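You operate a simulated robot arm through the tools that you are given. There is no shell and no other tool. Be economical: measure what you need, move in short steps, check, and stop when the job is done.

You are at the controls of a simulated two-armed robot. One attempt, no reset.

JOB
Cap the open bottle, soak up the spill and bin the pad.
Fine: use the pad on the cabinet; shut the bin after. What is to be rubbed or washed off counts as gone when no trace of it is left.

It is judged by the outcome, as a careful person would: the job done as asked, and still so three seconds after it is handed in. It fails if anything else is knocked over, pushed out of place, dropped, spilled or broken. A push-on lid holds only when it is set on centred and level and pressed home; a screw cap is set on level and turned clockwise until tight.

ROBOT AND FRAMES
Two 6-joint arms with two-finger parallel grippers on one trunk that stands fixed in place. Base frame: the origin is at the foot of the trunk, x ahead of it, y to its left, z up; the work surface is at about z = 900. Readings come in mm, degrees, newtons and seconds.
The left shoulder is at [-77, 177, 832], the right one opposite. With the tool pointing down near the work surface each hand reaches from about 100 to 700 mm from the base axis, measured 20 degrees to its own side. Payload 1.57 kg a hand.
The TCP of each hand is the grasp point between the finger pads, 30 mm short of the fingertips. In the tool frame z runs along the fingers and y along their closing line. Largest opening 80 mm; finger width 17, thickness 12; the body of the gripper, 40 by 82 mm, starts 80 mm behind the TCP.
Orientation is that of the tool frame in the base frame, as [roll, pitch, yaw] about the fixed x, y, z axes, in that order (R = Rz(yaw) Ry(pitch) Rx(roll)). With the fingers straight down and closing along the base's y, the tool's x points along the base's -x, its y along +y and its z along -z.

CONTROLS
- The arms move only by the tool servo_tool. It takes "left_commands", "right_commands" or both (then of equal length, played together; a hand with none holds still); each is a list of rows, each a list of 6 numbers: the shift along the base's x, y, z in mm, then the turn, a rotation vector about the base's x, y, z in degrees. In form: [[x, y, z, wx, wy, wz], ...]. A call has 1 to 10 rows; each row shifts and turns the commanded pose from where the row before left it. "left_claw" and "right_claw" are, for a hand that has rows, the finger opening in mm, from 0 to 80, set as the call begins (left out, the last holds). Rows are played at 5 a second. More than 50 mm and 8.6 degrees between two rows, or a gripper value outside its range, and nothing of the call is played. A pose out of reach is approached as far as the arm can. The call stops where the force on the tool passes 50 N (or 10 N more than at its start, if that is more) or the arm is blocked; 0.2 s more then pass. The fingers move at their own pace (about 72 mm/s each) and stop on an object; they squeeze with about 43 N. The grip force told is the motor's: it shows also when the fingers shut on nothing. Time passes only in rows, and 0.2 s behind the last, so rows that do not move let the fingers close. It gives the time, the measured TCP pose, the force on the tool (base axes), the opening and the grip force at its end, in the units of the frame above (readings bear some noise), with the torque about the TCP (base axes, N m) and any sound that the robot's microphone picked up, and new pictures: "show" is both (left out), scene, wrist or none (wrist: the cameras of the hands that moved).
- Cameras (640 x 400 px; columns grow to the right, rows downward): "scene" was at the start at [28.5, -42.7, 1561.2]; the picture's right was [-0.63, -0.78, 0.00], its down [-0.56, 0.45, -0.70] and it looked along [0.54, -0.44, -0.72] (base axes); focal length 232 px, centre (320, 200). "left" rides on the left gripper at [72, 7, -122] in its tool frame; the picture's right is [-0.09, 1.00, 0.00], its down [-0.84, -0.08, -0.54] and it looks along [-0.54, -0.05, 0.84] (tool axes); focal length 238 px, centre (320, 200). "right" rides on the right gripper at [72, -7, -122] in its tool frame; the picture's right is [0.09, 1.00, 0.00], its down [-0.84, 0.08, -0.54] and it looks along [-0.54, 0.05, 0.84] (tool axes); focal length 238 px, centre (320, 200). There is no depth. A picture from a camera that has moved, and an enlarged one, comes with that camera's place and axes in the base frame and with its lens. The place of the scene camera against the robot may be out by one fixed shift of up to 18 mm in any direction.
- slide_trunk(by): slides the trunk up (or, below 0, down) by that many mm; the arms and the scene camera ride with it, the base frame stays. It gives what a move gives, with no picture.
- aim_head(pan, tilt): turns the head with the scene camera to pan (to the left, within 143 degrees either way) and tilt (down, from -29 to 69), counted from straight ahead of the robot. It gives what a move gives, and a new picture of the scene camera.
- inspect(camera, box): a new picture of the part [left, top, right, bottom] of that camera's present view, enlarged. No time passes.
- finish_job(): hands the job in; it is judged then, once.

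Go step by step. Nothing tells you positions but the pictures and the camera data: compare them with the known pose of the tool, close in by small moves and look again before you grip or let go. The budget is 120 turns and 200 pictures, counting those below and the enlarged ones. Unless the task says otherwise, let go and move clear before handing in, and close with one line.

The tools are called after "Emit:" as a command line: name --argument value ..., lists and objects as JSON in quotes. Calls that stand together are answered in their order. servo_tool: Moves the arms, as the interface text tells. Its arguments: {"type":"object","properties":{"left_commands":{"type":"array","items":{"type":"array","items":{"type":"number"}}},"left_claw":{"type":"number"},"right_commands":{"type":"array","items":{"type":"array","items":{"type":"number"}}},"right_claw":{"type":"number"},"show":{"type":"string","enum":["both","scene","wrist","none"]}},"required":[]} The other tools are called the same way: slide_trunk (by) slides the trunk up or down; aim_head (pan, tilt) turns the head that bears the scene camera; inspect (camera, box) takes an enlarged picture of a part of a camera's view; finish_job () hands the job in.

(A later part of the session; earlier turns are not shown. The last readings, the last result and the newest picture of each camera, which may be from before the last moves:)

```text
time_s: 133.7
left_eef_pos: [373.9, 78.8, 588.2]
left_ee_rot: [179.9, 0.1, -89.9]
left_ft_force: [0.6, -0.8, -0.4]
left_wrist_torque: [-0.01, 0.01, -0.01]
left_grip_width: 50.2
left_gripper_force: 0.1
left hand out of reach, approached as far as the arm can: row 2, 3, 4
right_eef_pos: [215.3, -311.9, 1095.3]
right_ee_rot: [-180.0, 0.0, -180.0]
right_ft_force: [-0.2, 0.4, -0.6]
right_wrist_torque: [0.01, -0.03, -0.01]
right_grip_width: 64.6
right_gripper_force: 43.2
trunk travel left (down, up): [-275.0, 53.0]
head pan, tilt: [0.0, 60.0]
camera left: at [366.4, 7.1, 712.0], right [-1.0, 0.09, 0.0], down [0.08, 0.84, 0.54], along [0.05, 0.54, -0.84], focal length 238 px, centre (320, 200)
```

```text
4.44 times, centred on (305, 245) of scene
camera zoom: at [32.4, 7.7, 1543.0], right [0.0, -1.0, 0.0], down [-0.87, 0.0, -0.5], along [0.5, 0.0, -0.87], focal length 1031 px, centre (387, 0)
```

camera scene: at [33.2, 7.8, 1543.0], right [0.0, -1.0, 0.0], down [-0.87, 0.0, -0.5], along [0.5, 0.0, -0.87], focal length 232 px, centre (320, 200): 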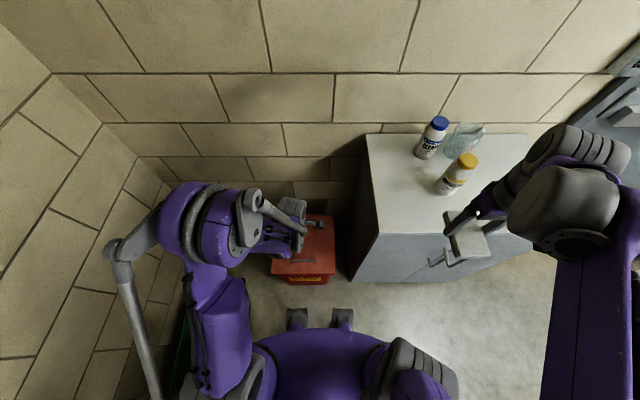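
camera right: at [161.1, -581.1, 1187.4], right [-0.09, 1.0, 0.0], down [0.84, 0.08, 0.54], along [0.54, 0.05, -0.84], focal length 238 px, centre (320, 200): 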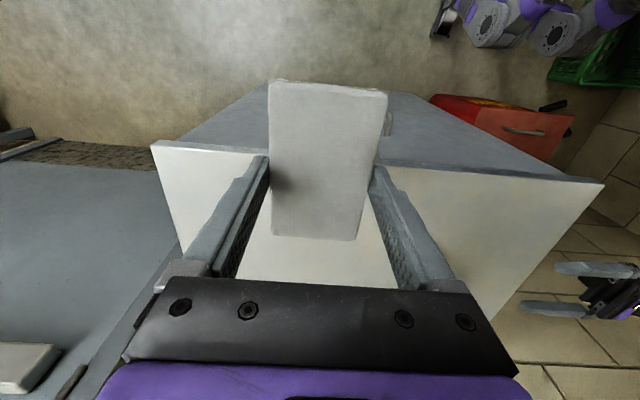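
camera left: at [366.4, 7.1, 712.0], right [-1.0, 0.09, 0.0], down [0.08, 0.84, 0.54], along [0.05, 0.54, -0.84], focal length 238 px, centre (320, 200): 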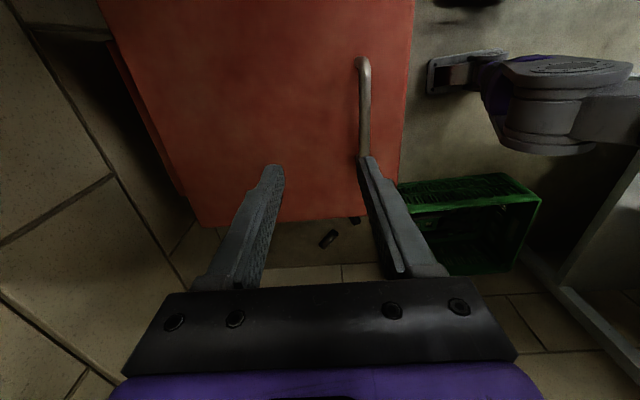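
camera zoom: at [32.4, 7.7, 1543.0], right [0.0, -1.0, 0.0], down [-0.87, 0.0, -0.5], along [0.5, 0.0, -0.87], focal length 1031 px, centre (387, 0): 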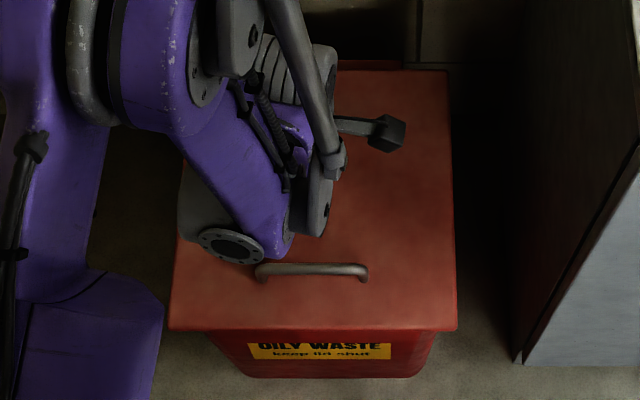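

The left arm can't fold that low from here, so the trunk must come down. I'll first raise both hands so nothing hits the cabinet or bin.

Emit:
servo_tool --left_commands '[[-10, 0, 45, 0, 0, 0], [-10, 0, 45, 0, 0, 0], [-10, 0, 45, 0, 0, 0], [-8, 0, 45, 0, 0, 0], [-5, 0, 45, 0, 0, 0], [-5, 0, 45, 0, 0, 0]]' --right_commands '[[0, 10, 35, 0, 0, 0], [0, 10, 35, 0, 0, 0], [0, 10, 35, 0, 0, 0], [0, 10, 35, 0, 0, 0], [0, 10, 35, 0, 0, 0], [0, 10, 35, 0, 0, 0]]' --show "scene"

Emit:
aim_head --pan -40 --tilt 60

```text
time_s: 135.1
left_eef_pos: [322.0, 79.0, 862.5]
left_ee_rot: [-180.0, 0.0, -90.0]
left_ft_force: [-1.0, -0.1, -0.6]
left_wrist_torque: [-0.01, 0.0, 0.02]
left_grip_width: 50.1
left_gripper_force: 0.0
right_eef_pos: [215.1, -252.0, 1305.5]
right_ee_rot: [-179.9, 0.1, 179.9]
right_ft_force: [-0.8, -0.8, -0.8]
right_wrist_torque: [-0.01, 0.0, 0.0]
right_grip_width: 64.5
right_gripper_force: 42.8
trunk travel left (down, up): [-275.0, 53.0]
head pan, tilt: [0.0, 60.0]
camera scene: at [31.2, 8.0, 1543.0], right [0.0, -1.0, 0.0], down [-0.87, 0.0, -0.5], along [0.5, 0.0, -0.87], focal length 232 px, centre (320, 200)
```

scene: 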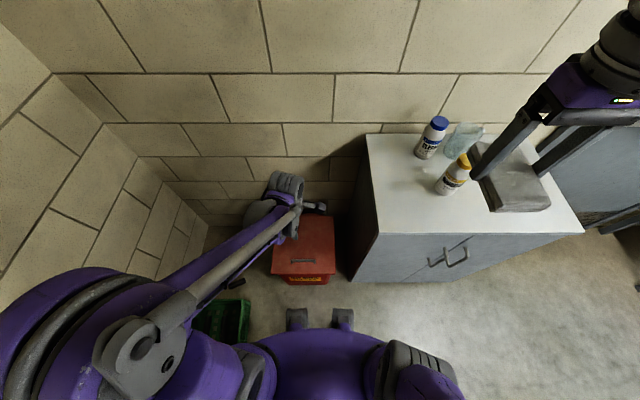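

```text
time_s: 136.1
left_eef_pos: [323.3, 77.6, 861.4]
left_ee_rot: [180.0, 0.0, -89.9]
left_ft_force: [-0.4, 0.4, 0.0]
left_wrist_torque: [0.0, 0.0, -0.03]
left_grip_width: 50.1
left_gripper_force: 0.0
right_eef_pos: [214.9, -252.2, 1303.7]
right_ee_rot: [-180.0, 0.1, 180.0]
right_ft_force: [0.2, -0.1, -0.7]
right_wrist_torque: [0.01, -0.02, 0.01]
right_grip_width: 64.5
right_gripper_force: 43.4
trunk travel left (down, up): [-275.0, 53.0]
head pan, tilt: [-40.0, 60.0]
camera scene: at [16.8, -35.1, 1543.0], right [-0.64, -0.77, 0.0], down [-0.66, 0.56, -0.5], along [0.38, -0.32, -0.87], focal length 232 px, centre (320, 200)
```

scene: 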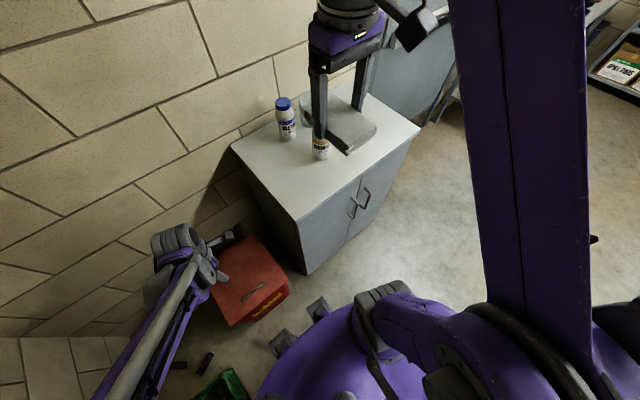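

The right arm's links are clear of the cabinet. I'll lower the trunk 200 mm.

Emit:
slide_trunk --by -200

Emit:
aim_head --pan 0 --tilt 60

```text
time_s: 138.3
left_eef_pos: [323.9, 77.8, 662.0]
left_ee_rot: [-179.9, 0.0, -90.0]
left_ft_force: [-0.4, -0.1, -0.1]
left_wrist_torque: [0.0, -0.04, 0.02]
left_grip_width: 50.0
left_gripper_force: 0.0
right_eef_pos: [216.2, -251.1, 1104.2]
right_ee_rot: [-180.0, 0.0, -179.9]
right_ft_force: [0.4, -0.4, -0.7]
right_wrist_torque: [0.01, -0.02, 0.03]
right_grip_width: 64.5
right_gripper_force: 42.7
trunk travel left (down, up): [-75.0, 253.0]
head pan, tilt: [-40.0, 60.0]
```

```text
time_s: 139.4
left_eef_pos: [324.8, 78.3, 661.9]
left_ee_rot: [-180.0, -0.1, -89.9]
left_ft_force: [0.1, -0.6, -0.6]
left_wrist_torque: [-0.01, 0.0, 0.01]
left_grip_width: 50.1
left_gripper_force: 0.1
right_eef_pos: [216.3, -251.4, 1104.6]
right_ee_rot: [180.0, -0.1, 179.9]
right_ft_force: [-0.2, 0.2, 0.0]
right_wrist_torque: [-0.02, -0.02, 0.02]
right_grip_width: 64.6
right_gripper_force: 43.0
trunk travel left (down, up): [-75.0, 253.0]
head pan, tilt: [0.0, 60.0]
camera scene: at [62.6, 7.7, 1336.5], right [0.0, -1.0, 0.0], down [-0.87, 0.0, -0.5], along [0.5, 0.0, -0.87], focal length 232 px, centre (320, 200)
```

scene: 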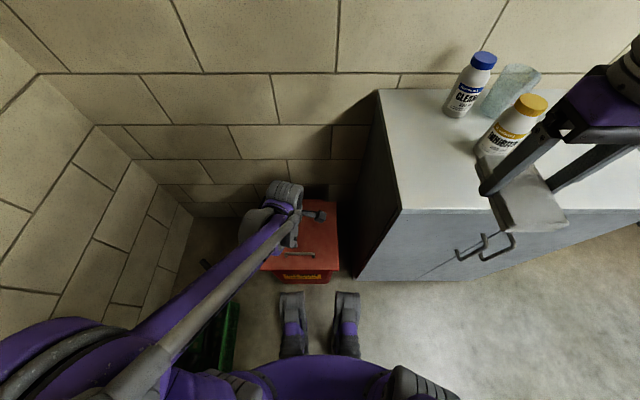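

Now I'll bring the left hand down over the handle at y≈88.

Emit:
servo_tool --left_commands '[[0, 4, -40, 0, 0, 0], [0, 4, -40, 0, 0, 0], [0, 2, -25, 0, 0, 0]]' --left_claw 50 --show "wrist"

Emit:
inspect --camera "left" --box '[240, 60, 400, 220]'

```text
time_s: 140.2
left_eef_pos: [324.2, 87.8, 557.3]
left_ee_rot: [-180.0, -0.1, -90.0]
left_ft_force: [-0.1, 0.6, 0.7]
left_wrist_torque: [-0.05, 0.03, 0.0]
left_grip_width: 49.8
left_gripper_force: 0.0
right_eef_pos: [215.4, -251.7, 1104.2]
right_ee_rot: [-180.0, -0.1, 180.0]
right_ft_force: [0.2, -0.3, 0.0]
right_wrist_torque: [0.02, -0.03, 0.02]
right_grip_width: 64.8
right_gripper_force: 43.2
trunk travel left (down, up): [-75.0, 253.0]
head pan, tilt: [0.0, 60.0]
camera left: at [316.9, 17.6, 679.2], right [-1.0, 0.09, 0.0], down [0.08, 0.84, 0.54], along [0.05, 0.54, -0.84], focal length 238 px, centre (320, 200)
```

left: 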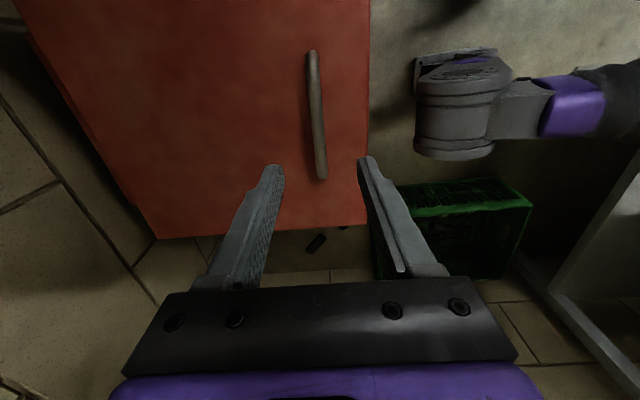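

```text
2.50 times, centred on (320, 140) of left
camera zoom: at [316.9, 17.6, 679.2], right [-1.0, 0.09, 0.0], down [0.08, 0.84, 0.54], along [0.05, 0.54, -0.84], focal length 596 px, centre (320, 350)
```

zoom: 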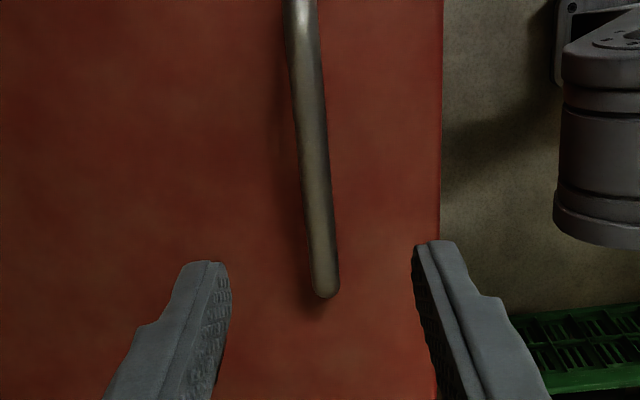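

The bar is at about z 476. I'll descend until the fingertips straddle it and close gently.

Emit:
servo_tool --left_commands '[[1, -3, -30, 0, 0, 0], [0, 0, -15, 0, 0, 0], [0, 0, -8, 0, 0, 0], [0, 0, -4, 0, 0, 0]]' --show "none"

Emit:
inspect --camera "left" --box '[240, 60, 400, 220]'

```text
time_s: 141.2
left_eef_pos: [325.8, 86.2, 500.8]
left_ee_rot: [-180.0, -0.1, -89.9]
left_ft_force: [-0.1, -0.5, 0.5]
left_wrist_torque: [0.04, -0.01, -0.01]
left_grip_width: 49.8
left_gripper_force: 0.0
right_eef_pos: [216.3, -250.6, 1104.6]
right_ee_rot: [179.9, -0.1, -179.9]
right_ft_force: [-0.1, 0.8, -0.2]
right_wrist_torque: [-0.01, -0.01, 0.0]
right_grip_width: 64.6
right_gripper_force: 43.2
trunk travel left (down, up): [-75.0, 253.0]
head pan, tilt: [0.0, 60.0]
```

```text
2.50 times, centred on (320, 140) of left
camera zoom: at [318.2, 14.6, 622.4], right [-1.0, 0.09, 0.0], down [0.08, 0.84, 0.54], along [0.05, 0.54, -0.84], focal length 596 px, centre (320, 350)
```

zoom: 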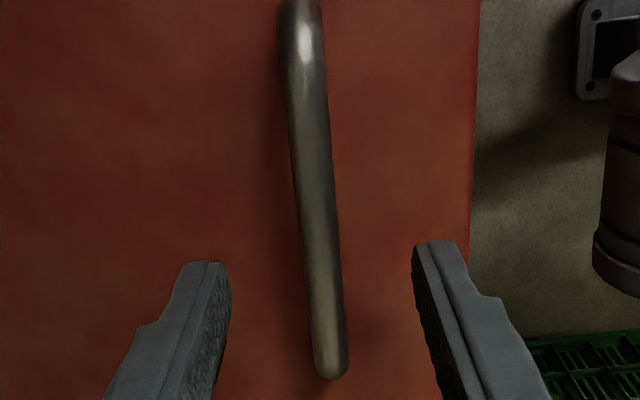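

Emit:
servo_tool --left_commands '[[0, 0, -4, 0, 0, 0], [0, 0, -3, 0, 0, 0], [0, 0, -2, 0, 0, 0]]' --show "none"

Emit:
servo_tool --left_commands '[[0, 0, 0, 0, 0, 0], [0, 0, 0, 0, 0, 0], [0, 0, 0, 0, 0, 0]]' --left_claw 0 --show "none"

Emit:
inspect --camera "left" --box '[240, 60, 400, 220]'

```text
time_s: 142.0
left_eef_pos: [324.4, 85.6, 492.2]
left_ee_rot: [-180.0, 0.1, -89.8]
left_ft_force: [-0.2, -0.3, 0.4]
left_wrist_torque: [0.01, -0.01, -0.03]
left_grip_width: 50.2
left_gripper_force: 0.1
right_eef_pos: [213.9, -251.0, 1105.0]
right_ee_rot: [-180.0, 0.0, -179.9]
right_ft_force: [0.2, 0.4, 0.5]
right_wrist_torque: [-0.01, -0.01, -0.02]
right_grip_width: 64.7
right_gripper_force: 43.3
trunk travel left (down, up): [-75.0, 253.0]
head pan, tilt: [0.0, 60.0]
```

```text
time_s: 142.8
left_eef_pos: [324.0, 86.6, 491.1]
left_ee_rot: [179.9, 0.0, -89.9]
left_ft_force: [-1.0, -0.5, 0.0]
left_wrist_torque: [-0.02, 0.0, 0.02]
left_grip_width: 0.0
left_gripper_force: 21.3
right_eef_pos: [215.1, -250.4, 1105.2]
right_ee_rot: [-179.9, 0.0, 179.9]
right_ft_force: [-0.2, -0.1, -0.4]
right_wrist_torque: [0.02, 0.02, 0.01]
right_grip_width: 64.5
right_gripper_force: 42.8
trunk travel left (down, up): [-75.0, 253.0]
head pan, tilt: [0.0, 60.0]
```

```text
2.50 times, centred on (320, 140) of left
camera zoom: at [318.2, 13.8, 613.6], right [-1.0, 0.09, 0.0], down [0.08, 0.84, 0.54], along [0.05, 0.54, -0.84], focal length 596 px, centre (320, 350)
```

zoom: 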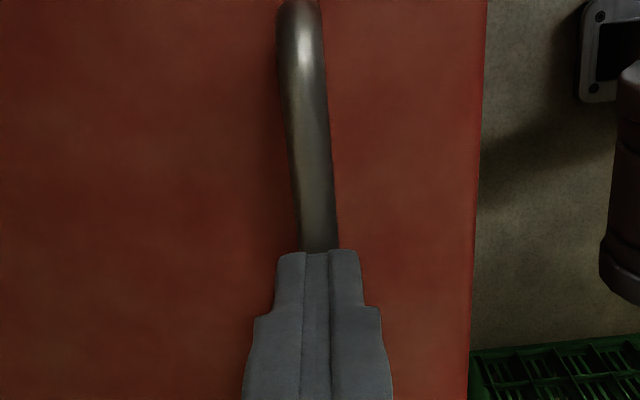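

The fingers closed above the bar, so it's lower than I thought. I'll use the closed tips to feel for the bar's top.

Emit:
servo_tool --left_commands '[[0, 0, -3, 0, 0, 0], [0, 0, -3, 0, 0, 0], [0, 0, -3, 0, 0, 0], [0, 0, -3, 0, 0, 0], [0, 0, -2, 0, 0, 0]]' --show "none"

```text
time_s: 143.5
left_eef_pos: [325.1, 84.7, 486.4]
left_ee_rot: [-179.7, 0.1, -89.9]
left_ft_force: [1.3, 0.7, 43.1]
left_wrist_torque: [-0.24, -0.01, 0.01]
left_grip_width: 0.2
left_gripper_force: 21.2
right_eef_pos: [213.6, -252.0, 1104.0]
right_ee_rot: [180.0, 0.2, 180.0]
right_ft_force: [0.2, 0.1, -0.6]
right_wrist_torque: [-0.01, 0.02, 0.02]
right_grip_width: 64.9
right_gripper_force: 43.0
trunk travel left (down, up): [-75.0, 253.0]
head pan, tilt: [0.0, 60.0]
stopped in row 3 (left hand): the force on the tool passed its limit at 60 N (the readings are from after the stop); the commanded pose is now the measured one
```

The bar top is at z≈456. I'll open, drop the tips around it and close.

Emit:
servo_tool --left_commands '[[0, 0, 10, 0, 0, 0], [0, 0, 0, 0, 0, 0], [0, 0, 0, 0, 0, 0]]' --left_claw 44 --show "none"

Emit:
servo_tool --left_commands '[[0, 0, -10, 0, 0, 0], [0, 0, -6, 0, 0, 0], [0, 0, -4, 0, 0, 0], [0, 0, -3, 0, 0, 0]]' --show "none"

Emit:
servo_tool --left_commands '[[0, 0, 0, 0, 0, 0], [0, 0, 0, 0, 0, 0], [0, 0, 0, 0, 0, 0]]' --left_claw 0 --show "wrist"

```text
time_s: 144.3
left_eef_pos: [326.3, 86.6, 495.1]
left_ee_rot: [-179.8, 0.1, -89.9]
left_ft_force: [-0.3, 0.1, 0.4]
left_wrist_torque: [-0.01, 0.01, -0.01]
left_grip_width: 44.2
left_gripper_force: 0.0
right_eef_pos: [214.4, -251.9, 1106.0]
right_ee_rot: [179.9, 0.0, -179.9]
right_ft_force: [-0.7, 0.4, -0.2]
right_wrist_torque: [-0.01, 0.0, 0.02]
right_grip_width: 64.6
right_gripper_force: 43.4
trunk travel left (down, up): [-75.0, 253.0]
head pan, tilt: [0.0, 60.0]
```

```text
time_s: 145.3
left_eef_pos: [327.0, 85.7, 473.3]
left_ee_rot: [-179.9, 0.0, -89.9]
left_ft_force: [0.7, 0.3, -0.1]
left_wrist_torque: [0.0, 0.01, 0.03]
left_grip_width: 43.7
left_gripper_force: 0.1
right_eef_pos: [216.5, -251.9, 1103.4]
right_ee_rot: [180.0, 0.0, 180.0]
right_ft_force: [-1.0, -0.1, -1.0]
right_wrist_torque: [-0.01, 0.0, -0.01]
right_grip_width: 64.6
right_gripper_force: 42.9
trunk travel left (down, up): [-75.0, 253.0]
head pan, tilt: [0.0, 60.0]
```

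```text
time_s: 146.1
left_eef_pos: [325.1, 85.9, 471.9]
left_ee_rot: [-179.9, -0.1, -89.8]
left_ft_force: [-15.2, 1.0, -0.2]
left_wrist_torque: [-0.05, 0.33, -0.02]
left_grip_width: 11.7
left_gripper_force: 29.1
right_eef_pos: [214.9, -251.5, 1105.2]
right_ee_rot: [-179.9, 0.0, -180.0]
right_ft_force: [-1.1, -0.3, -0.6]
right_wrist_torque: [0.0, 0.01, -0.01]
right_grip_width: 64.4
right_gripper_force: 43.1
trunk travel left (down, up): [-75.0, 253.0]
head pan, tilt: [0.0, 60.0]
camera left: at [318.1, 13.7, 594.4], right [-1.0, 0.09, 0.0], down [0.08, 0.84, 0.54], along [0.05, 0.54, -0.84], focal length 238 px, centre (320, 200)
```

left: 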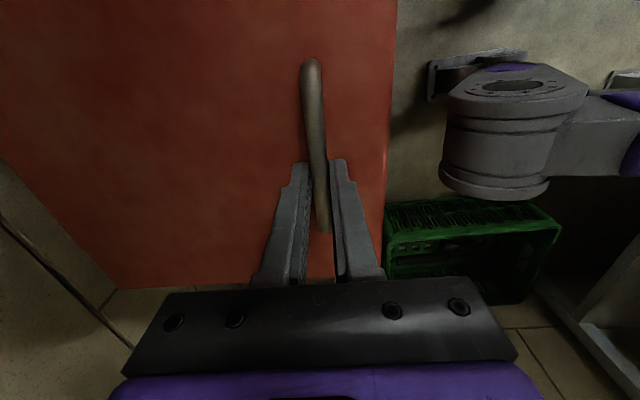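

The handle is gripped. I'll lift along an arc about the far hinge, starting with the first 10° and checking forces.

Emit:
servo_tool --left_commands '[[1, 0, 10, 0, 1, 0], [3, 0, 11, 0, 1.5, 0], [4, 0, 20.5, 0, 2.5, 0]]' --show "scene"

```text
time_s: 146.9
left_eef_pos: [337.1, 84.8, 511.4]
left_ee_rot: [175.4, 0.0, -90.0]
left_ft_force: [15.9, -1.2, 0.5]
left_wrist_torque: [0.15, -0.45, 0.03]
left_grip_width: 11.5
left_gripper_force: 29.2
right_eef_pos: [216.7, -251.5, 1104.8]
right_ee_rot: [-179.9, -0.1, 180.0]
right_ft_force: [-0.2, 0.4, 0.3]
right_wrist_torque: [0.01, -0.01, -0.02]
right_grip_width: 64.8
right_gripper_force: 42.9
trunk travel left (down, up): [-75.0, 253.0]
head pan, tilt: [0.0, 60.0]
camera scene: at [64.4, 7.8, 1336.3], right [0.0, -1.0, 0.0], down [-0.87, 0.0, -0.5], along [0.5, 0.0, -0.87], focal length 232 px, centre (320, 200)
```

scene: 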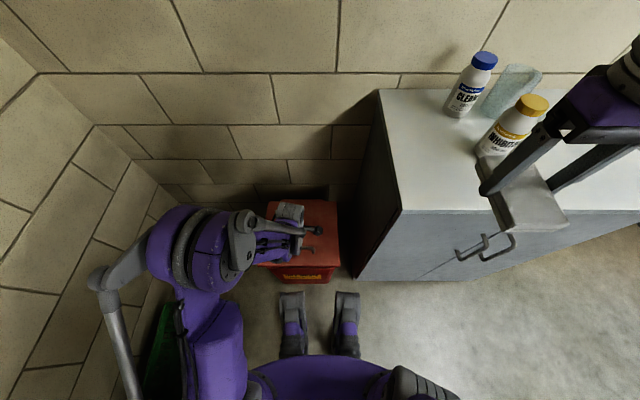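

The lid is moving with modest forces. Continuing the arc.

Emit:
servo_tool --left_commands '[[9, 0, 20, 0, 2.5, 0], [8.5, 0, 20, 0, 2.5, 0]]' --show "none"

Emit:
servo_tool --left_commands '[[11.5, 0, 18.5, 0, 2.5, 0], [11.5, 0, 18, 0, 2.5, 0]]' --show "scene"

Emit:
inspect --camera "scene" --box '[230, 170, 370, 300]'

```text
time_s: 147.5
left_eef_pos: [352.6, 85.9, 554.0]
left_ee_rot: [170.1, 0.0, -89.8]
left_ft_force: [14.6, 0.6, -0.5]
left_wrist_torque: [0.35, -0.32, -0.02]
left_grip_width: 12.0
left_gripper_force: 29.0
right_eef_pos: [215.9, -252.5, 1105.6]
right_ee_rot: [-179.8, -0.1, 179.9]
right_ft_force: [-0.3, 0.3, 0.2]
right_wrist_torque: [0.03, 0.02, 0.01]
right_grip_width: 64.6
right_gripper_force: 43.0
trunk travel left (down, up): [-75.0, 253.0]
head pan, tilt: [0.0, 60.0]
```

```text
time_s: 148.1
left_eef_pos: [373.4, 85.3, 590.2]
left_ee_rot: [165.2, 0.1, -90.0]
left_ft_force: [13.2, -4.7, -0.1]
left_wrist_torque: [0.37, -0.35, -0.03]
left_grip_width: 12.0
left_gripper_force: 29.1
right_eef_pos: [216.9, -251.7, 1104.5]
right_ee_rot: [-179.9, -0.1, -180.0]
right_ft_force: [0.4, -0.7, 0.6]
right_wrist_torque: [-0.01, 0.01, -0.01]
right_grip_width: 64.6
right_gripper_force: 42.8
trunk travel left (down, up): [-75.0, 253.0]
head pan, tilt: [0.0, 60.0]
camera scene: at [64.5, 7.5, 1336.4], right [0.0, -1.0, 0.0], down [-0.87, 0.0, -0.5], along [0.5, 0.0, -0.87], focal length 232 px, centre (320, 200)
```

scene: 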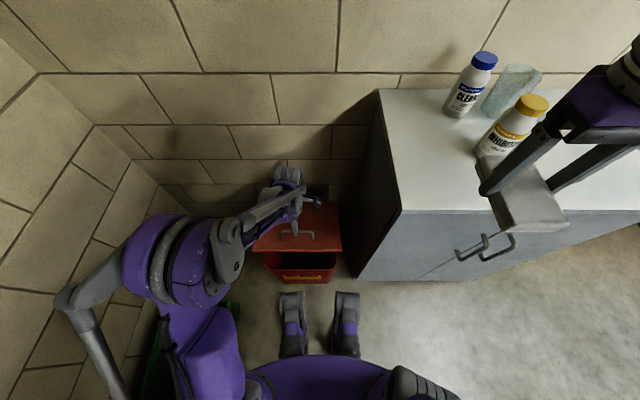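

```text
3.08 times, centred on (300, 235) of scene
camera zoom: at [64.5, 7.5, 1336.4], right [0.0, -1.0, 0.0], down [-0.87, 0.0, -0.5], along [0.5, 0.0, -0.87], focal length 714 px, centre (382, 92)
```

zoom: 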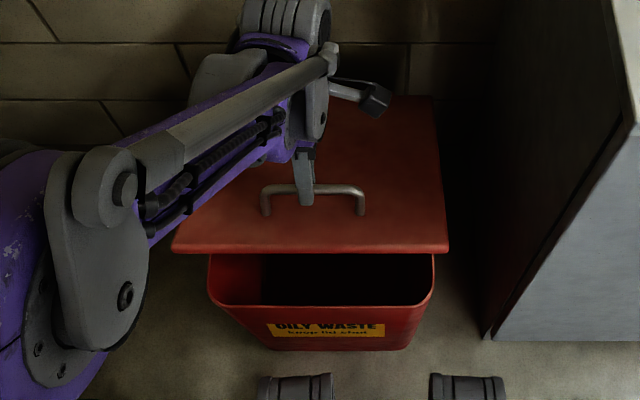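

The lid opens well. I'll continue to about 60°.

Emit:
servo_tool --left_commands '[[14.5, 0, 16.5, 0, 2.5, 0], [14.5, 0, 15.5, 0, 2.5, 0]]' --show "none"

Emit:
servo_tool --left_commands '[[17, 0, 14, 0, 2.5, 0], [17, 0, 13, 0, 2.5, 0]]' --show "none"

Emit:
servo_tool --left_commands '[[19, 0, 11, 0, 2.5, 0], [19, 0, 10, 0, 2.5, 0]]' --show "both"

Emit:
inspect --camera "scene" --box '[230, 150, 370, 300]'

```text
time_s: 148.7
left_eef_pos: [404.2, 85.4, 621.9]
left_ee_rot: [160.0, -0.1, -89.9]
left_ft_force: [11.3, -10.4, 0.0]
left_wrist_torque: [-0.47, -0.36, -0.19]
left_grip_width: 11.9
left_gripper_force: 29.4
right_eef_pos: [218.2, -253.0, 1103.7]
right_ee_rot: [-180.0, 0.0, 180.0]
right_ft_force: [0.5, 0.0, -0.2]
right_wrist_torque: [0.02, 0.0, -0.06]
right_grip_width: 64.5
right_gripper_force: 43.1
trunk travel left (down, up): [-75.0, 253.0]
head pan, tilt: [0.0, 60.0]
```

```text
time_s: 149.3
left_eef_pos: [439.8, 85.0, 647.0]
left_ee_rot: [155.1, 0.0, -89.9]
left_ft_force: [8.1, -8.5, 0.1]
left_wrist_torque: [-0.36, -0.37, 0.06]
left_grip_width: 11.7
left_gripper_force: 29.6
right_eef_pos: [217.2, -251.8, 1103.3]
right_ee_rot: [-179.9, -0.1, 180.0]
right_ft_force: [0.0, 0.4, 0.1]
right_wrist_torque: [0.0, 0.01, -0.01]
right_grip_width: 64.4
right_gripper_force: 43.2
trunk travel left (down, up): [-75.0, 253.0]
head pan, tilt: [0.0, 60.0]
```

```text
time_s: 149.9
left_eef_pos: [477.7, 85.3, 667.3]
left_ee_rot: [150.1, 0.0, -89.9]
left_ft_force: [7.2, -6.5, -0.6]
left_wrist_torque: [-0.04, -0.4, 0.1]
left_grip_width: 11.7
left_gripper_force: 29.0
right_eef_pos: [217.5, -251.7, 1103.2]
right_ee_rot: [-180.0, -0.2, 179.9]
right_ft_force: [0.3, -0.3, -1.1]
right_wrist_torque: [0.01, 0.0, 0.02]
right_grip_width: 64.8
right_gripper_force: 42.8
trunk travel left (down, up): [-75.0, 253.0]
head pan, tilt: [0.0, 60.0]
camera scene: at [65.1, 7.5, 1336.3], right [0.0, -1.0, 0.0], down [-0.87, 0.0, -0.5], along [0.5, 0.0, -0.87], focal length 232 px, centre (320, 200)
camera left: at [533.0, 13.9, 777.3], right [-0.86, 0.09, 0.5], down [0.34, 0.84, 0.43], along [-0.38, 0.54, -0.75], focal length 238 px, centre (320, 200)
```

scene: 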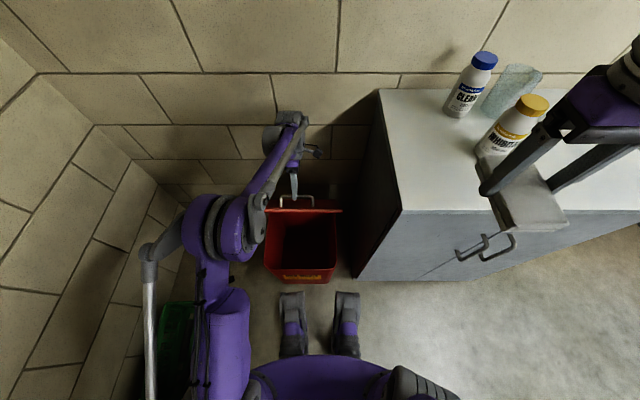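
left: 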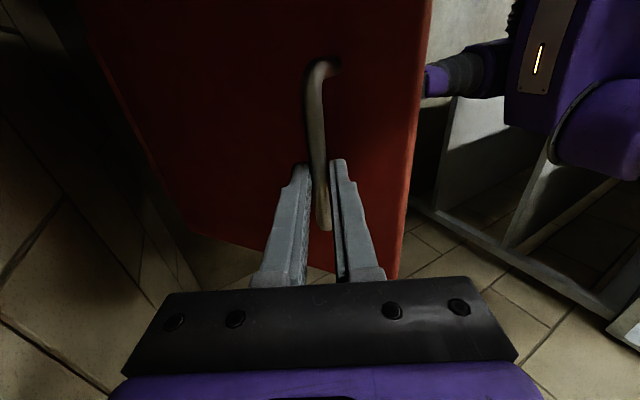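

```text
2.67 times, centred on (300, 225) of scene
camera zoom: at [65.1, 7.5, 1336.3], right [0.0, -1.0, 0.0], down [-0.87, 0.0, -0.5], along [0.5, 0.0, -0.87], focal length 619 px, centre (373, 133)
```

zoom: 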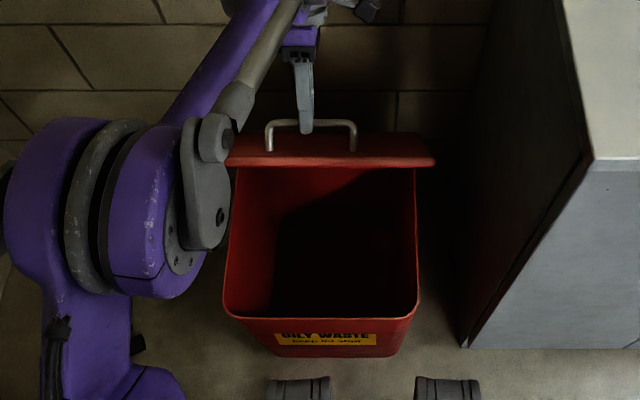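

The bin is wide open and held. I'll bring the pad over the front half of the opening, around [350,15].

Emit:
servo_tool --right_commands '[[19, 38, -15, 0, 0, 0], [19, 38, -15, 0, 0, 0], [19, 38, -15, 0, 0, 0], [19, 38, -15, 0, 0, 0], [19, 38, -15, 0, 0, 0], [19, 38, -15, 0, 0, 0], [19, 38, -15, 0, 0, 0]]' --show "both"

```text
time_s: 151.5
left_eef_pos: [478.3, 84.8, 668.4]
left_ee_rot: [150.1, 0.0, -90.0]
left_ft_force: [7.4, 0.5, 0.0]
left_wrist_torque: [-0.4, -0.33, 0.19]
left_grip_width: 11.6
left_gripper_force: 29.1
right_eef_pos: [354.5, 15.9, 999.0]
right_ee_rot: [-179.9, -0.1, -180.0]
right_ft_force: [0.6, 0.0, -0.5]
right_wrist_torque: [0.0, -0.01, -0.01]
right_grip_width: 64.5
right_gripper_force: 42.7
trunk travel left (down, up): [-75.0, 253.0]
head pan, tilt: [0.0, 60.0]
camera scene: at [64.9, 7.8, 1336.4], right [0.0, -1.0, 0.0], down [-0.87, 0.0, -0.5], along [0.5, 0.0, -0.87], focal length 232 px, centre (320, 200)
camera right: at [282.0, 9.7, 1120.4], right [-0.09, 1.0, 0.0], down [0.84, 0.08, 0.54], along [0.54, 0.05, -0.84], focal length 238 px, centre (320, 200)
```

scene: 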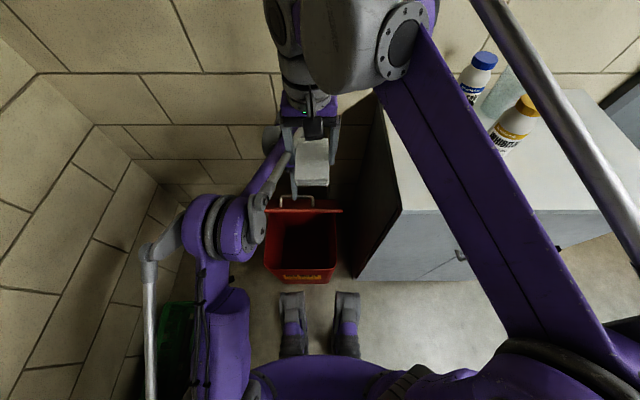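
right: 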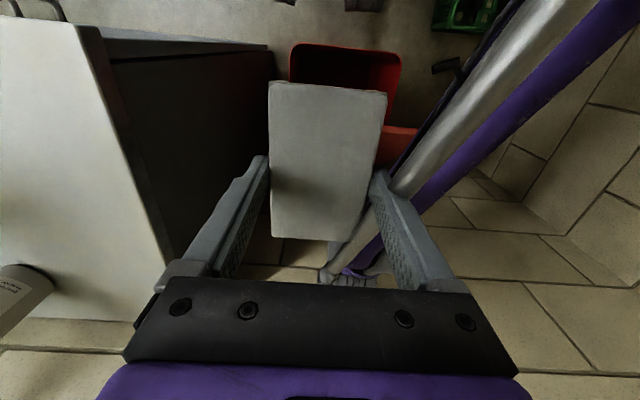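

The left forearm is about 75 mm clear. I'll shift slightly to y≈5 and descend in stages.

Emit:
servo_tool --right_commands '[[-1, -2, -46, 0, 0, 0], [-1, -2, -46, 0, 0, 0], [-1, -2, -46, 0, 0, 0], [0, -2, -46, 0, 0, 0], [0, -2, -46, 0, 0, 0]]' --show "both"

```text
time_s: 152.7
left_eef_pos: [477.3, 86.3, 668.9]
left_ee_rot: [150.1, 0.0, -90.0]
left_ft_force: [7.3, -1.1, 0.2]
left_wrist_torque: [-0.01, -0.4, 0.09]
left_grip_width: 11.6
left_gripper_force: 29.2
right_eef_pos: [344.4, 5.8, 766.6]
right_ee_rot: [179.9, -0.1, 180.0]
right_ft_force: [-0.2, -0.3, 0.1]
right_wrist_torque: [-0.03, 0.01, 0.01]
right_grip_width: 64.5
right_gripper_force: 43.0
trunk travel left (down, up): [-75.0, 253.0]
head pan, tilt: [0.0, 60.0]
camera scene: at [64.9, 7.9, 1336.4], right [0.0, -1.0, 0.0], down [-0.87, 0.0, -0.5], along [0.5, 0.0, -0.87], focal length 232 px, centre (320, 200)
camera right: at [272.9, -0.5, 889.4], right [-0.09, 1.0, 0.0], down [0.84, 0.08, 0.54], along [0.54, 0.05, -0.84], focal length 238 px, centre (320, 200)
```

scene: 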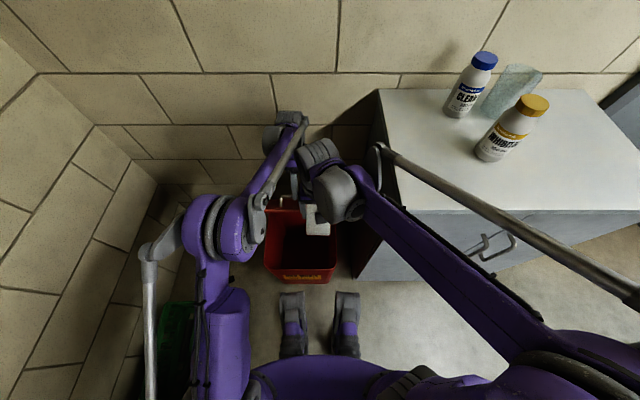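
right: 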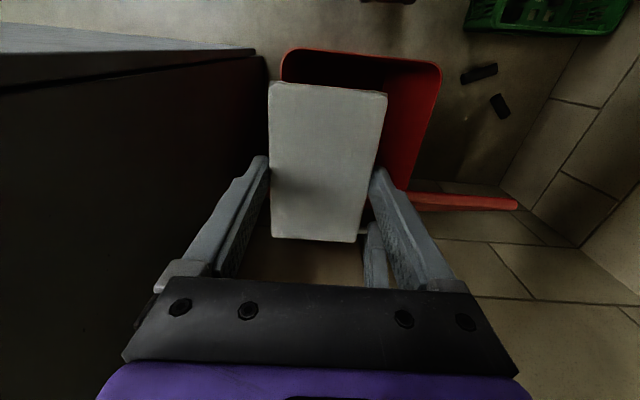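

The right forearm would come too near the cabinet corner if lowered straight. I'll tilt the hand so it points forward and down, which pulls the wrist back, and lower it that way.

Emit:
servo_tool --right_commands '[[0, 0, -10, 0, -8, 0], [-2, 0, -15, 0, -8, 0], [-2, 0, -20, 0, -8, 0], [-2, 0, -25, 0, -8, 0], [0, 0, -25, 0, -6, 0]]' --show "both"

```text
time_s: 153.9
left_eef_pos: [477.4, 85.5, 668.1]
left_ee_rot: [150.2, 0.0, -89.9]
left_ft_force: [8.4, 0.3, 0.6]
left_wrist_torque: [-0.05, -0.39, 0.08]
left_grip_width: 11.6
left_gripper_force: 29.1
right_eef_pos: [338.5, 3.8, 674.3]
right_ee_rot: [-179.9, 38.0, 179.9]
right_ft_force: [-0.2, 0.3, -0.2]
right_wrist_torque: [-0.01, 0.02, -0.02]
right_grip_width: 64.4
right_gripper_force: 42.9
trunk travel left (down, up): [-75.0, 253.0]
head pan, tilt: [0.0, 60.0]
camera scene: at [64.9, 8.0, 1336.4], right [0.0, -1.0, 0.0], down [-0.87, 0.0, -0.5], along [0.5, 0.0, -0.87], focal length 232 px, centre (320, 200)
camera right: at [207.4, -2.6, 726.3], right [-0.07, 1.0, -0.06], down [0.33, 0.08, 0.94], along [0.94, 0.05, -0.33], focal length 238 px, centre (320, 200)
```

scene: 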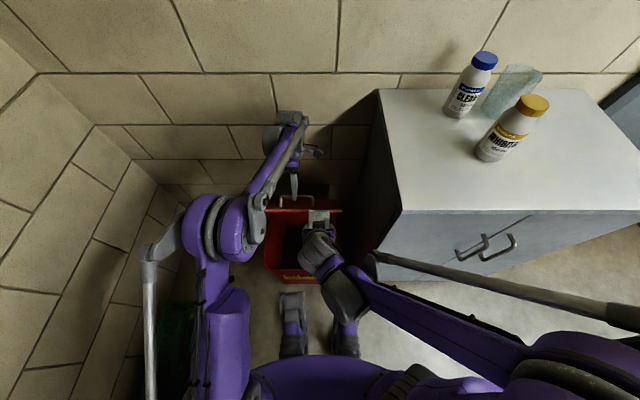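
right: 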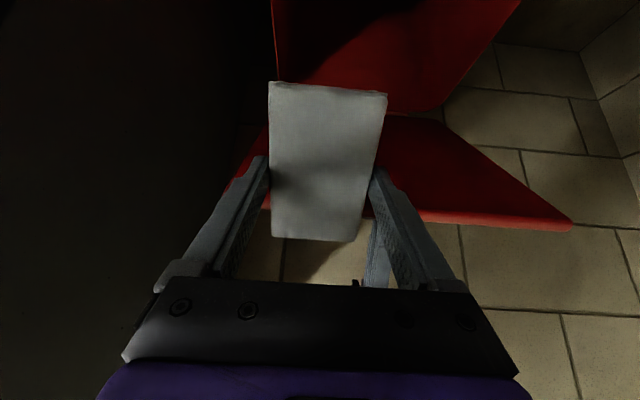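

The forearm is now clear in front of the cabinet. I'll lower the pad into the opening.

Emit:
servo_tool --right_commands '[[2, 0, -40, 0, 0, 0], [3, 0, -40, 0, 0, 0], [5, 2, -40, 0, 0, 0], [5, 2, -30, 0, 0, 0]]' --show "both"

Emit:
inspect --camera "scene" --box '[230, 170, 370, 300]'

```text
time_s: 154.9
left_eef_pos: [476.8, 86.7, 668.5]
left_ee_rot: [150.1, 0.0, -89.9]
left_ft_force: [8.7, 2.4, -18.4]
left_wrist_torque: [-0.34, -0.49, 0.27]
left_grip_width: 11.5
left_gripper_force: 28.8
right_eef_pos: [356.9, 8.9, 528.4]
right_ee_rot: [-179.9, 37.9, -179.9]
right_ft_force: [0.0, -0.5, -0.2]
right_wrist_torque: [-0.04, -0.02, 0.05]
right_grip_width: 64.7
right_gripper_force: 43.3
right hand out of reach, approached as far as the arm can: row 4
trunk travel left (down, up): [-75.0, 253.0]
head pan, tilt: [0.0, 60.0]
camera scene: at [64.6, 8.1, 1336.4], right [0.0, -1.0, 0.0], down [-0.87, 0.0, -0.5], along [0.5, 0.0, -0.87], focal length 232 px, centre (320, 200)
camera right: at [227.3, 2.4, 580.3], right [-0.07, 1.0, -0.06], down [0.33, 0.08, 0.94], along [0.94, 0.05, -0.33], focal length 238 px, centre (320, 200)
```

scene: 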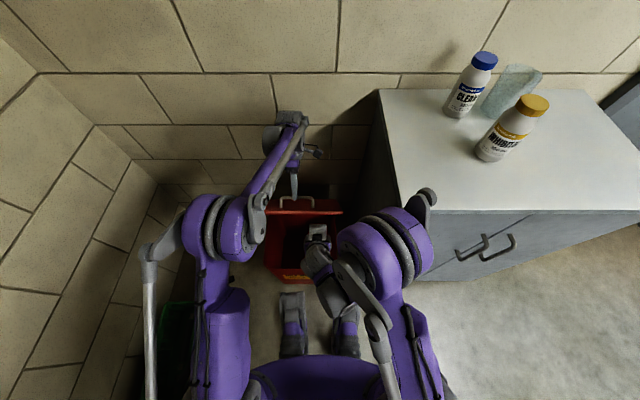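
right: 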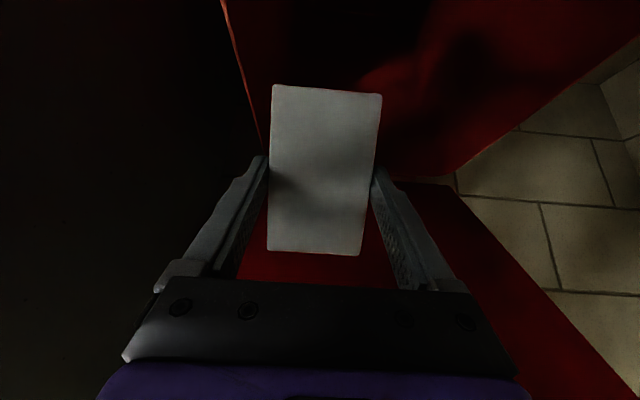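

```text
3.08 times, centred on (300, 235) of scene
camera zoom: at [64.6, 8.1, 1336.4], right [0.0, -1.0, 0.0], down [-0.87, 0.0, -0.5], along [0.5, 0.0, -0.87], focal length 714 px, centre (382, 92)
```

zoom: 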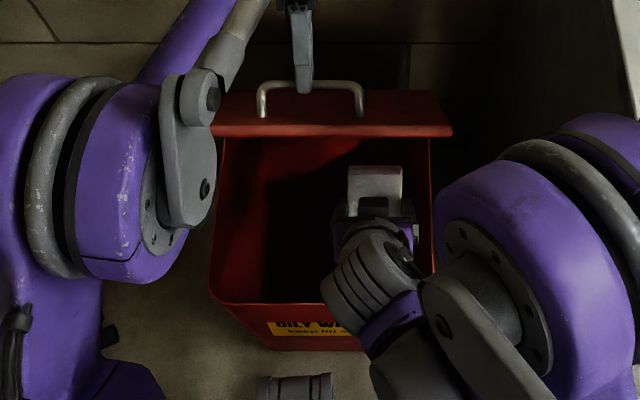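

The pad hangs over the opening, inside the rim line. I'll release it.

Emit:
servo_tool --right_commands '[[0, 0, 0, 0, 0, 0], [0, 0, 0, 0, 0, 0], [0, 0, 0, 0, 0, 0], [0, 0, 0, 0, 0, 0]]' --right_claw 80 --show "both"

Emit:
inspect --camera "scene" --box '[230, 170, 370, 300]'

```text
time_s: 155.9
left_eef_pos: [477.8, 85.6, 668.3]
left_ee_rot: [150.1, 0.0, -89.9]
left_ft_force: [8.4, 1.5, -20.3]
left_wrist_torque: [0.15, -0.49, 0.01]
left_grip_width: 11.5
left_gripper_force: 29.1
right_eef_pos: [360.0, 8.4, 527.7]
right_ee_rot: [-179.9, 37.7, 180.0]
right_ft_force: [-0.6, -0.1, -0.2]
right_wrist_torque: [0.0, 0.0, 0.02]
right_grip_width: 79.9
right_gripper_force: 0.0
trunk travel left (down, up): [-75.0, 253.0]
head pan, tilt: [0.0, 60.0]
camera scene: at [64.7, 8.1, 1336.4], right [0.0, -1.0, 0.0], down [-0.87, 0.0, -0.5], along [0.5, 0.0, -0.87], focal length 232 px, centre (320, 200)
camera right: at [227.4, 2.4, 580.8], right [-0.07, 1.0, -0.06], down [0.33, 0.08, 0.94], along [0.94, 0.05, -0.33], focal length 238 px, centre (320, 200)
```

scene: 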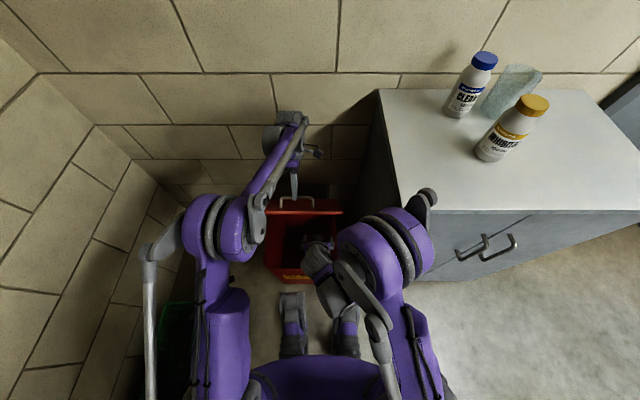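
right: 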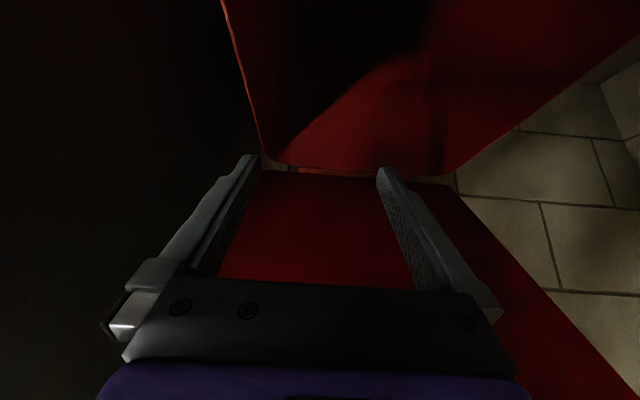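

```text
3.08 times, centred on (300, 235) of scene
camera zoom: at [64.7, 8.1, 1336.4], right [0.0, -1.0, 0.0], down [-0.87, 0.0, -0.5], along [0.5, 0.0, -0.87], focal length 714 px, centre (382, 92)
```

zoom: 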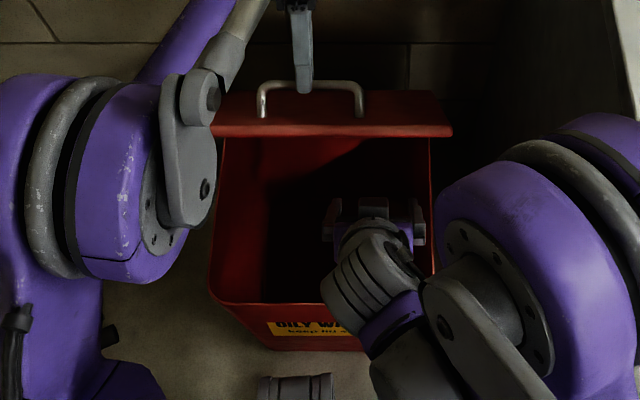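

The pad is in the bin. I'll withdraw the right hand upward in small steps, watching the elbow near the cabinet.

Emit:
servo_tool --right_commands '[[-4, -2, 15, 0, 0, 0], [-4, -2, 20, 0, 0, 0], [-4, -2, 25, 0, 0, 0], [-3, 0, 30, 0, 0, 0]]' --show "scene"

```text
time_s: 156.9
left_eef_pos: [476.5, 85.1, 668.9]
left_ee_rot: [150.2, 0.0, -89.9]
left_ft_force: [8.5, 1.8, -18.9]
left_wrist_torque: [0.29, -0.48, -0.05]
left_grip_width: 11.6
left_gripper_force: 28.6
right_eef_pos: [346.5, 4.1, 620.0]
right_ee_rot: [-180.0, 38.0, 179.9]
right_ft_force: [-1.0, -0.6, -0.6]
right_wrist_torque: [0.01, 0.0, -0.02]
right_grip_width: 79.8
right_gripper_force: 0.0
trunk travel left (down, up): [-75.0, 253.0]
head pan, tilt: [0.0, 60.0]
camera scene: at [64.4, 8.1, 1336.4], right [0.0, -1.0, 0.0], down [-0.87, 0.0, -0.5], along [0.5, 0.0, -0.87], focal length 232 px, centre (320, 200)
```

scene: 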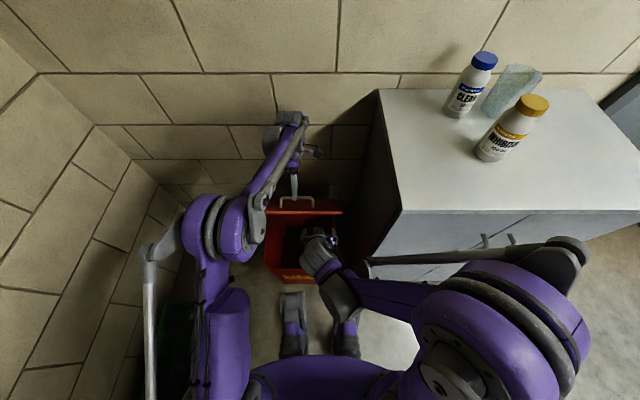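

Emit:
servo_tool --right_commands '[[-8, -2, 40, 0, 0, 0], [-12, -4, 45, 0, 0, 0], [-15, -6, 45, 0, 0, 0], [-15, -10, 45, 0, 0, 0], [-15, -20, 40, 0, 0, 0], [-15, -30, 35, 0, 0, 0]]' --right_claw 40 --show "scene"

Emit:
inspect --camera "scene" --box '[230, 170, 370, 300]'

```text
time_s: 158.3
left_eef_pos: [477.9, 85.3, 668.6]
left_ee_rot: [150.1, 0.0, -89.9]
left_ft_force: [7.9, 0.3, -18.6]
left_wrist_torque: [0.46, -0.49, -0.12]
left_grip_width: 11.7
left_gripper_force: 29.3
right_eef_pos: [265.7, -69.9, 871.6]
right_ee_rot: [-179.9, 37.9, -179.9]
right_ft_force: [0.0, 0.1, 0.3]
right_wrist_torque: [0.01, -0.03, -0.01]
right_grip_width: 40.2
right_gripper_force: 0.0
trunk travel left (down, up): [-75.0, 253.0]
head pan, tilt: [0.0, 60.0]
camera scene: at [64.4, 8.1, 1336.4], right [0.0, -1.0, 0.0], down [-0.87, 0.0, -0.5], along [0.5, 0.0, -0.87], focal length 232 px, centre (320, 200)
```

scene: 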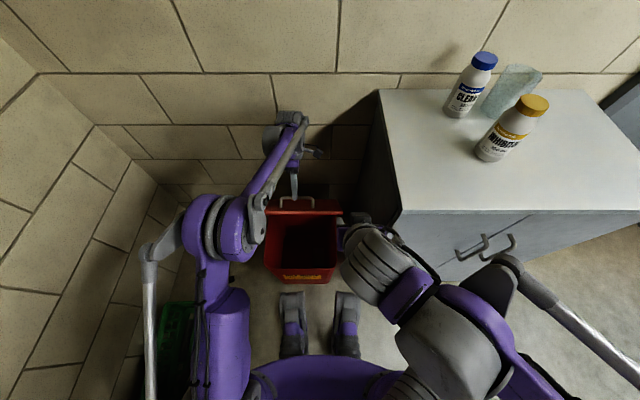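

```text
3.08 times, centred on (300, 235) of scene
camera zoom: at [64.4, 8.1, 1336.4], right [0.0, -1.0, 0.0], down [-0.87, 0.0, -0.5], along [0.5, 0.0, -0.87], focal length 714 px, centre (382, 92)
```

zoom: 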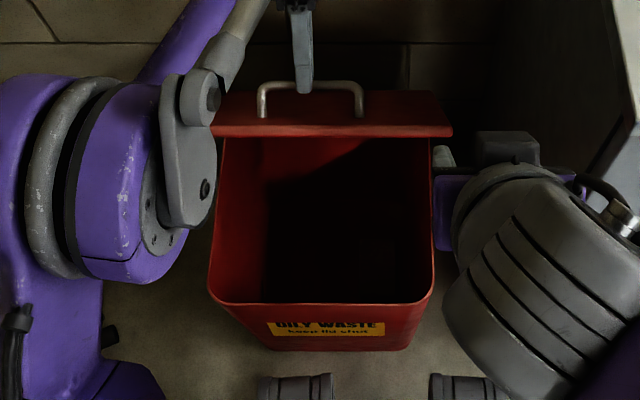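

The right hand is clear. I'll close the lid by retracing the arc.

Emit:
servo_tool --left_commands '[[-19, 0, -10, 0, -2.5, 0], [-19, 0, -11, 0, -2.5, 0], [-17, 0, -13, 0, -2.5, 0], [-17, 0, -14, 0, -2.5, 0], [-14.5, 0, -15.5, 0, -2.5, 0], [-14.5, 0, -16.5, 0, -2.5, 0]]' --show "none"

Emit:
servo_tool --left_commands '[[-11.5, 0, -18, 0, -2.5, 0], [-11.5, 0, -18.5, 0, -2.5, 0], [-8.5, 0, -20, 0, -2.5, 0], [-9, 0, -20, 0, -2.5, 0], [-4, 0, -20.5, 0, -2.5, 0]]' --show "scene"

```text
time_s: 159.7
left_eef_pos: [376.2, 86.3, 590.7]
left_ee_rot: [165.1, 0.2, -89.9]
left_ft_force: [10.2, 12.4, -8.3]
left_wrist_torque: [0.35, -0.46, 0.42]
left_grip_width: 11.5
left_gripper_force: 28.9
right_eef_pos: [263.3, -69.1, 870.3]
right_ee_rot: [-180.0, 37.9, -179.9]
right_ft_force: [0.4, 1.0, 0.8]
right_wrist_torque: [-0.01, 0.0, -0.01]
right_grip_width: 40.1
right_gripper_force: 0.0
trunk travel left (down, up): [-75.0, 253.0]
head pan, tilt: [0.0, 60.0]
```

```text
time_s: 160.9
left_eef_pos: [328.3, 85.8, 493.7]
left_ee_rot: [177.5, -0.1, -89.9]
left_ft_force: [-18.9, 16.3, 2.8]
left_wrist_torque: [0.35, 0.61, 0.23]
left_grip_width: 11.0
left_gripper_force: 28.9
right_eef_pos: [263.1, -70.4, 871.7]
right_ee_rot: [-179.9, 38.1, -179.9]
right_ft_force: [0.1, -0.5, -1.2]
right_wrist_torque: [0.02, -0.01, -0.01]
right_grip_width: 39.9
right_gripper_force: 0.0
trunk travel left (down, up): [-75.0, 253.0]
head pan, tilt: [0.0, 60.0]
camera scene: at [61.5, 8.6, 1336.6], right [0.0, -1.0, 0.0], down [-0.87, 0.0, -0.5], along [0.5, 0.0, -0.87], focal length 232 px, centre (320, 200)
```

scene: 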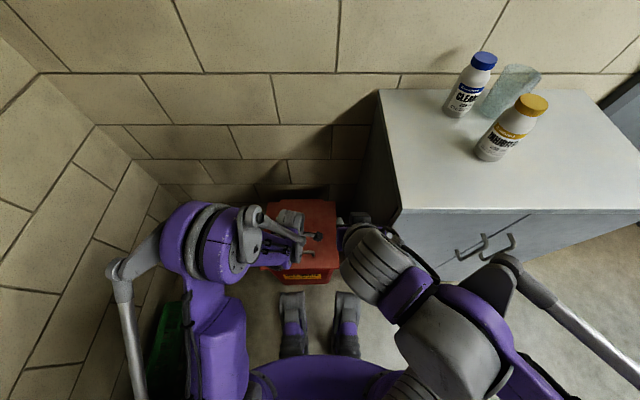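

Emit:
servo_tool --left_commands '[[-3, 0, -10, 0, -1.5, 0], [-1, 0, -8, 0, -1, 0], [0, 0, -4, 0, 0, 0], [0, 0, -1, 0, 0, 0]]' --show "none"

Emit:
inspect --camera "scene" --box '[230, 170, 370, 300]'

```text
time_s: 161.4
left_eef_pos: [323.2, 85.1, 482.2]
left_ee_rot: [179.0, 0.1, -89.9]
left_ft_force: [-2.3, 2.6, 33.0]
left_wrist_torque: [-0.17, 0.16, 0.42]
left_grip_width: 11.3
left_gripper_force: 29.0
right_eef_pos: [263.0, -70.2, 871.2]
right_ee_rot: [-179.9, 38.0, 180.0]
right_ft_force: [-0.2, 1.0, -0.2]
right_wrist_torque: [-0.03, 0.0, 0.01]
right_grip_width: 39.8
right_gripper_force: 0.0
trunk travel left (down, up): [-75.0, 253.0]
head pan, tilt: [0.0, 60.0]
stopped in row 2 (left hand): the force on the tool passed its limit at 61 N (the readings are from after the stop); the commanded pose is now the measured one
```

```text
3.08 times, centred on (300, 235) of scene
camera zoom: at [61.9, 7.4, 1336.9], right [0.0, -1.0, 0.0], down [-0.87, 0.0, -0.5], along [0.5, 0.0, -0.87], focal length 714 px, centre (382, 92)
```

zoom: 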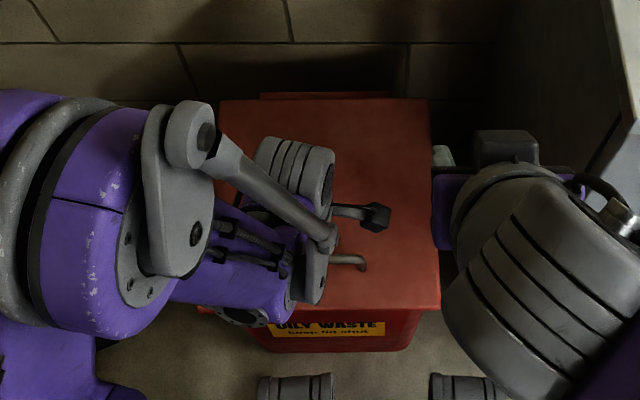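

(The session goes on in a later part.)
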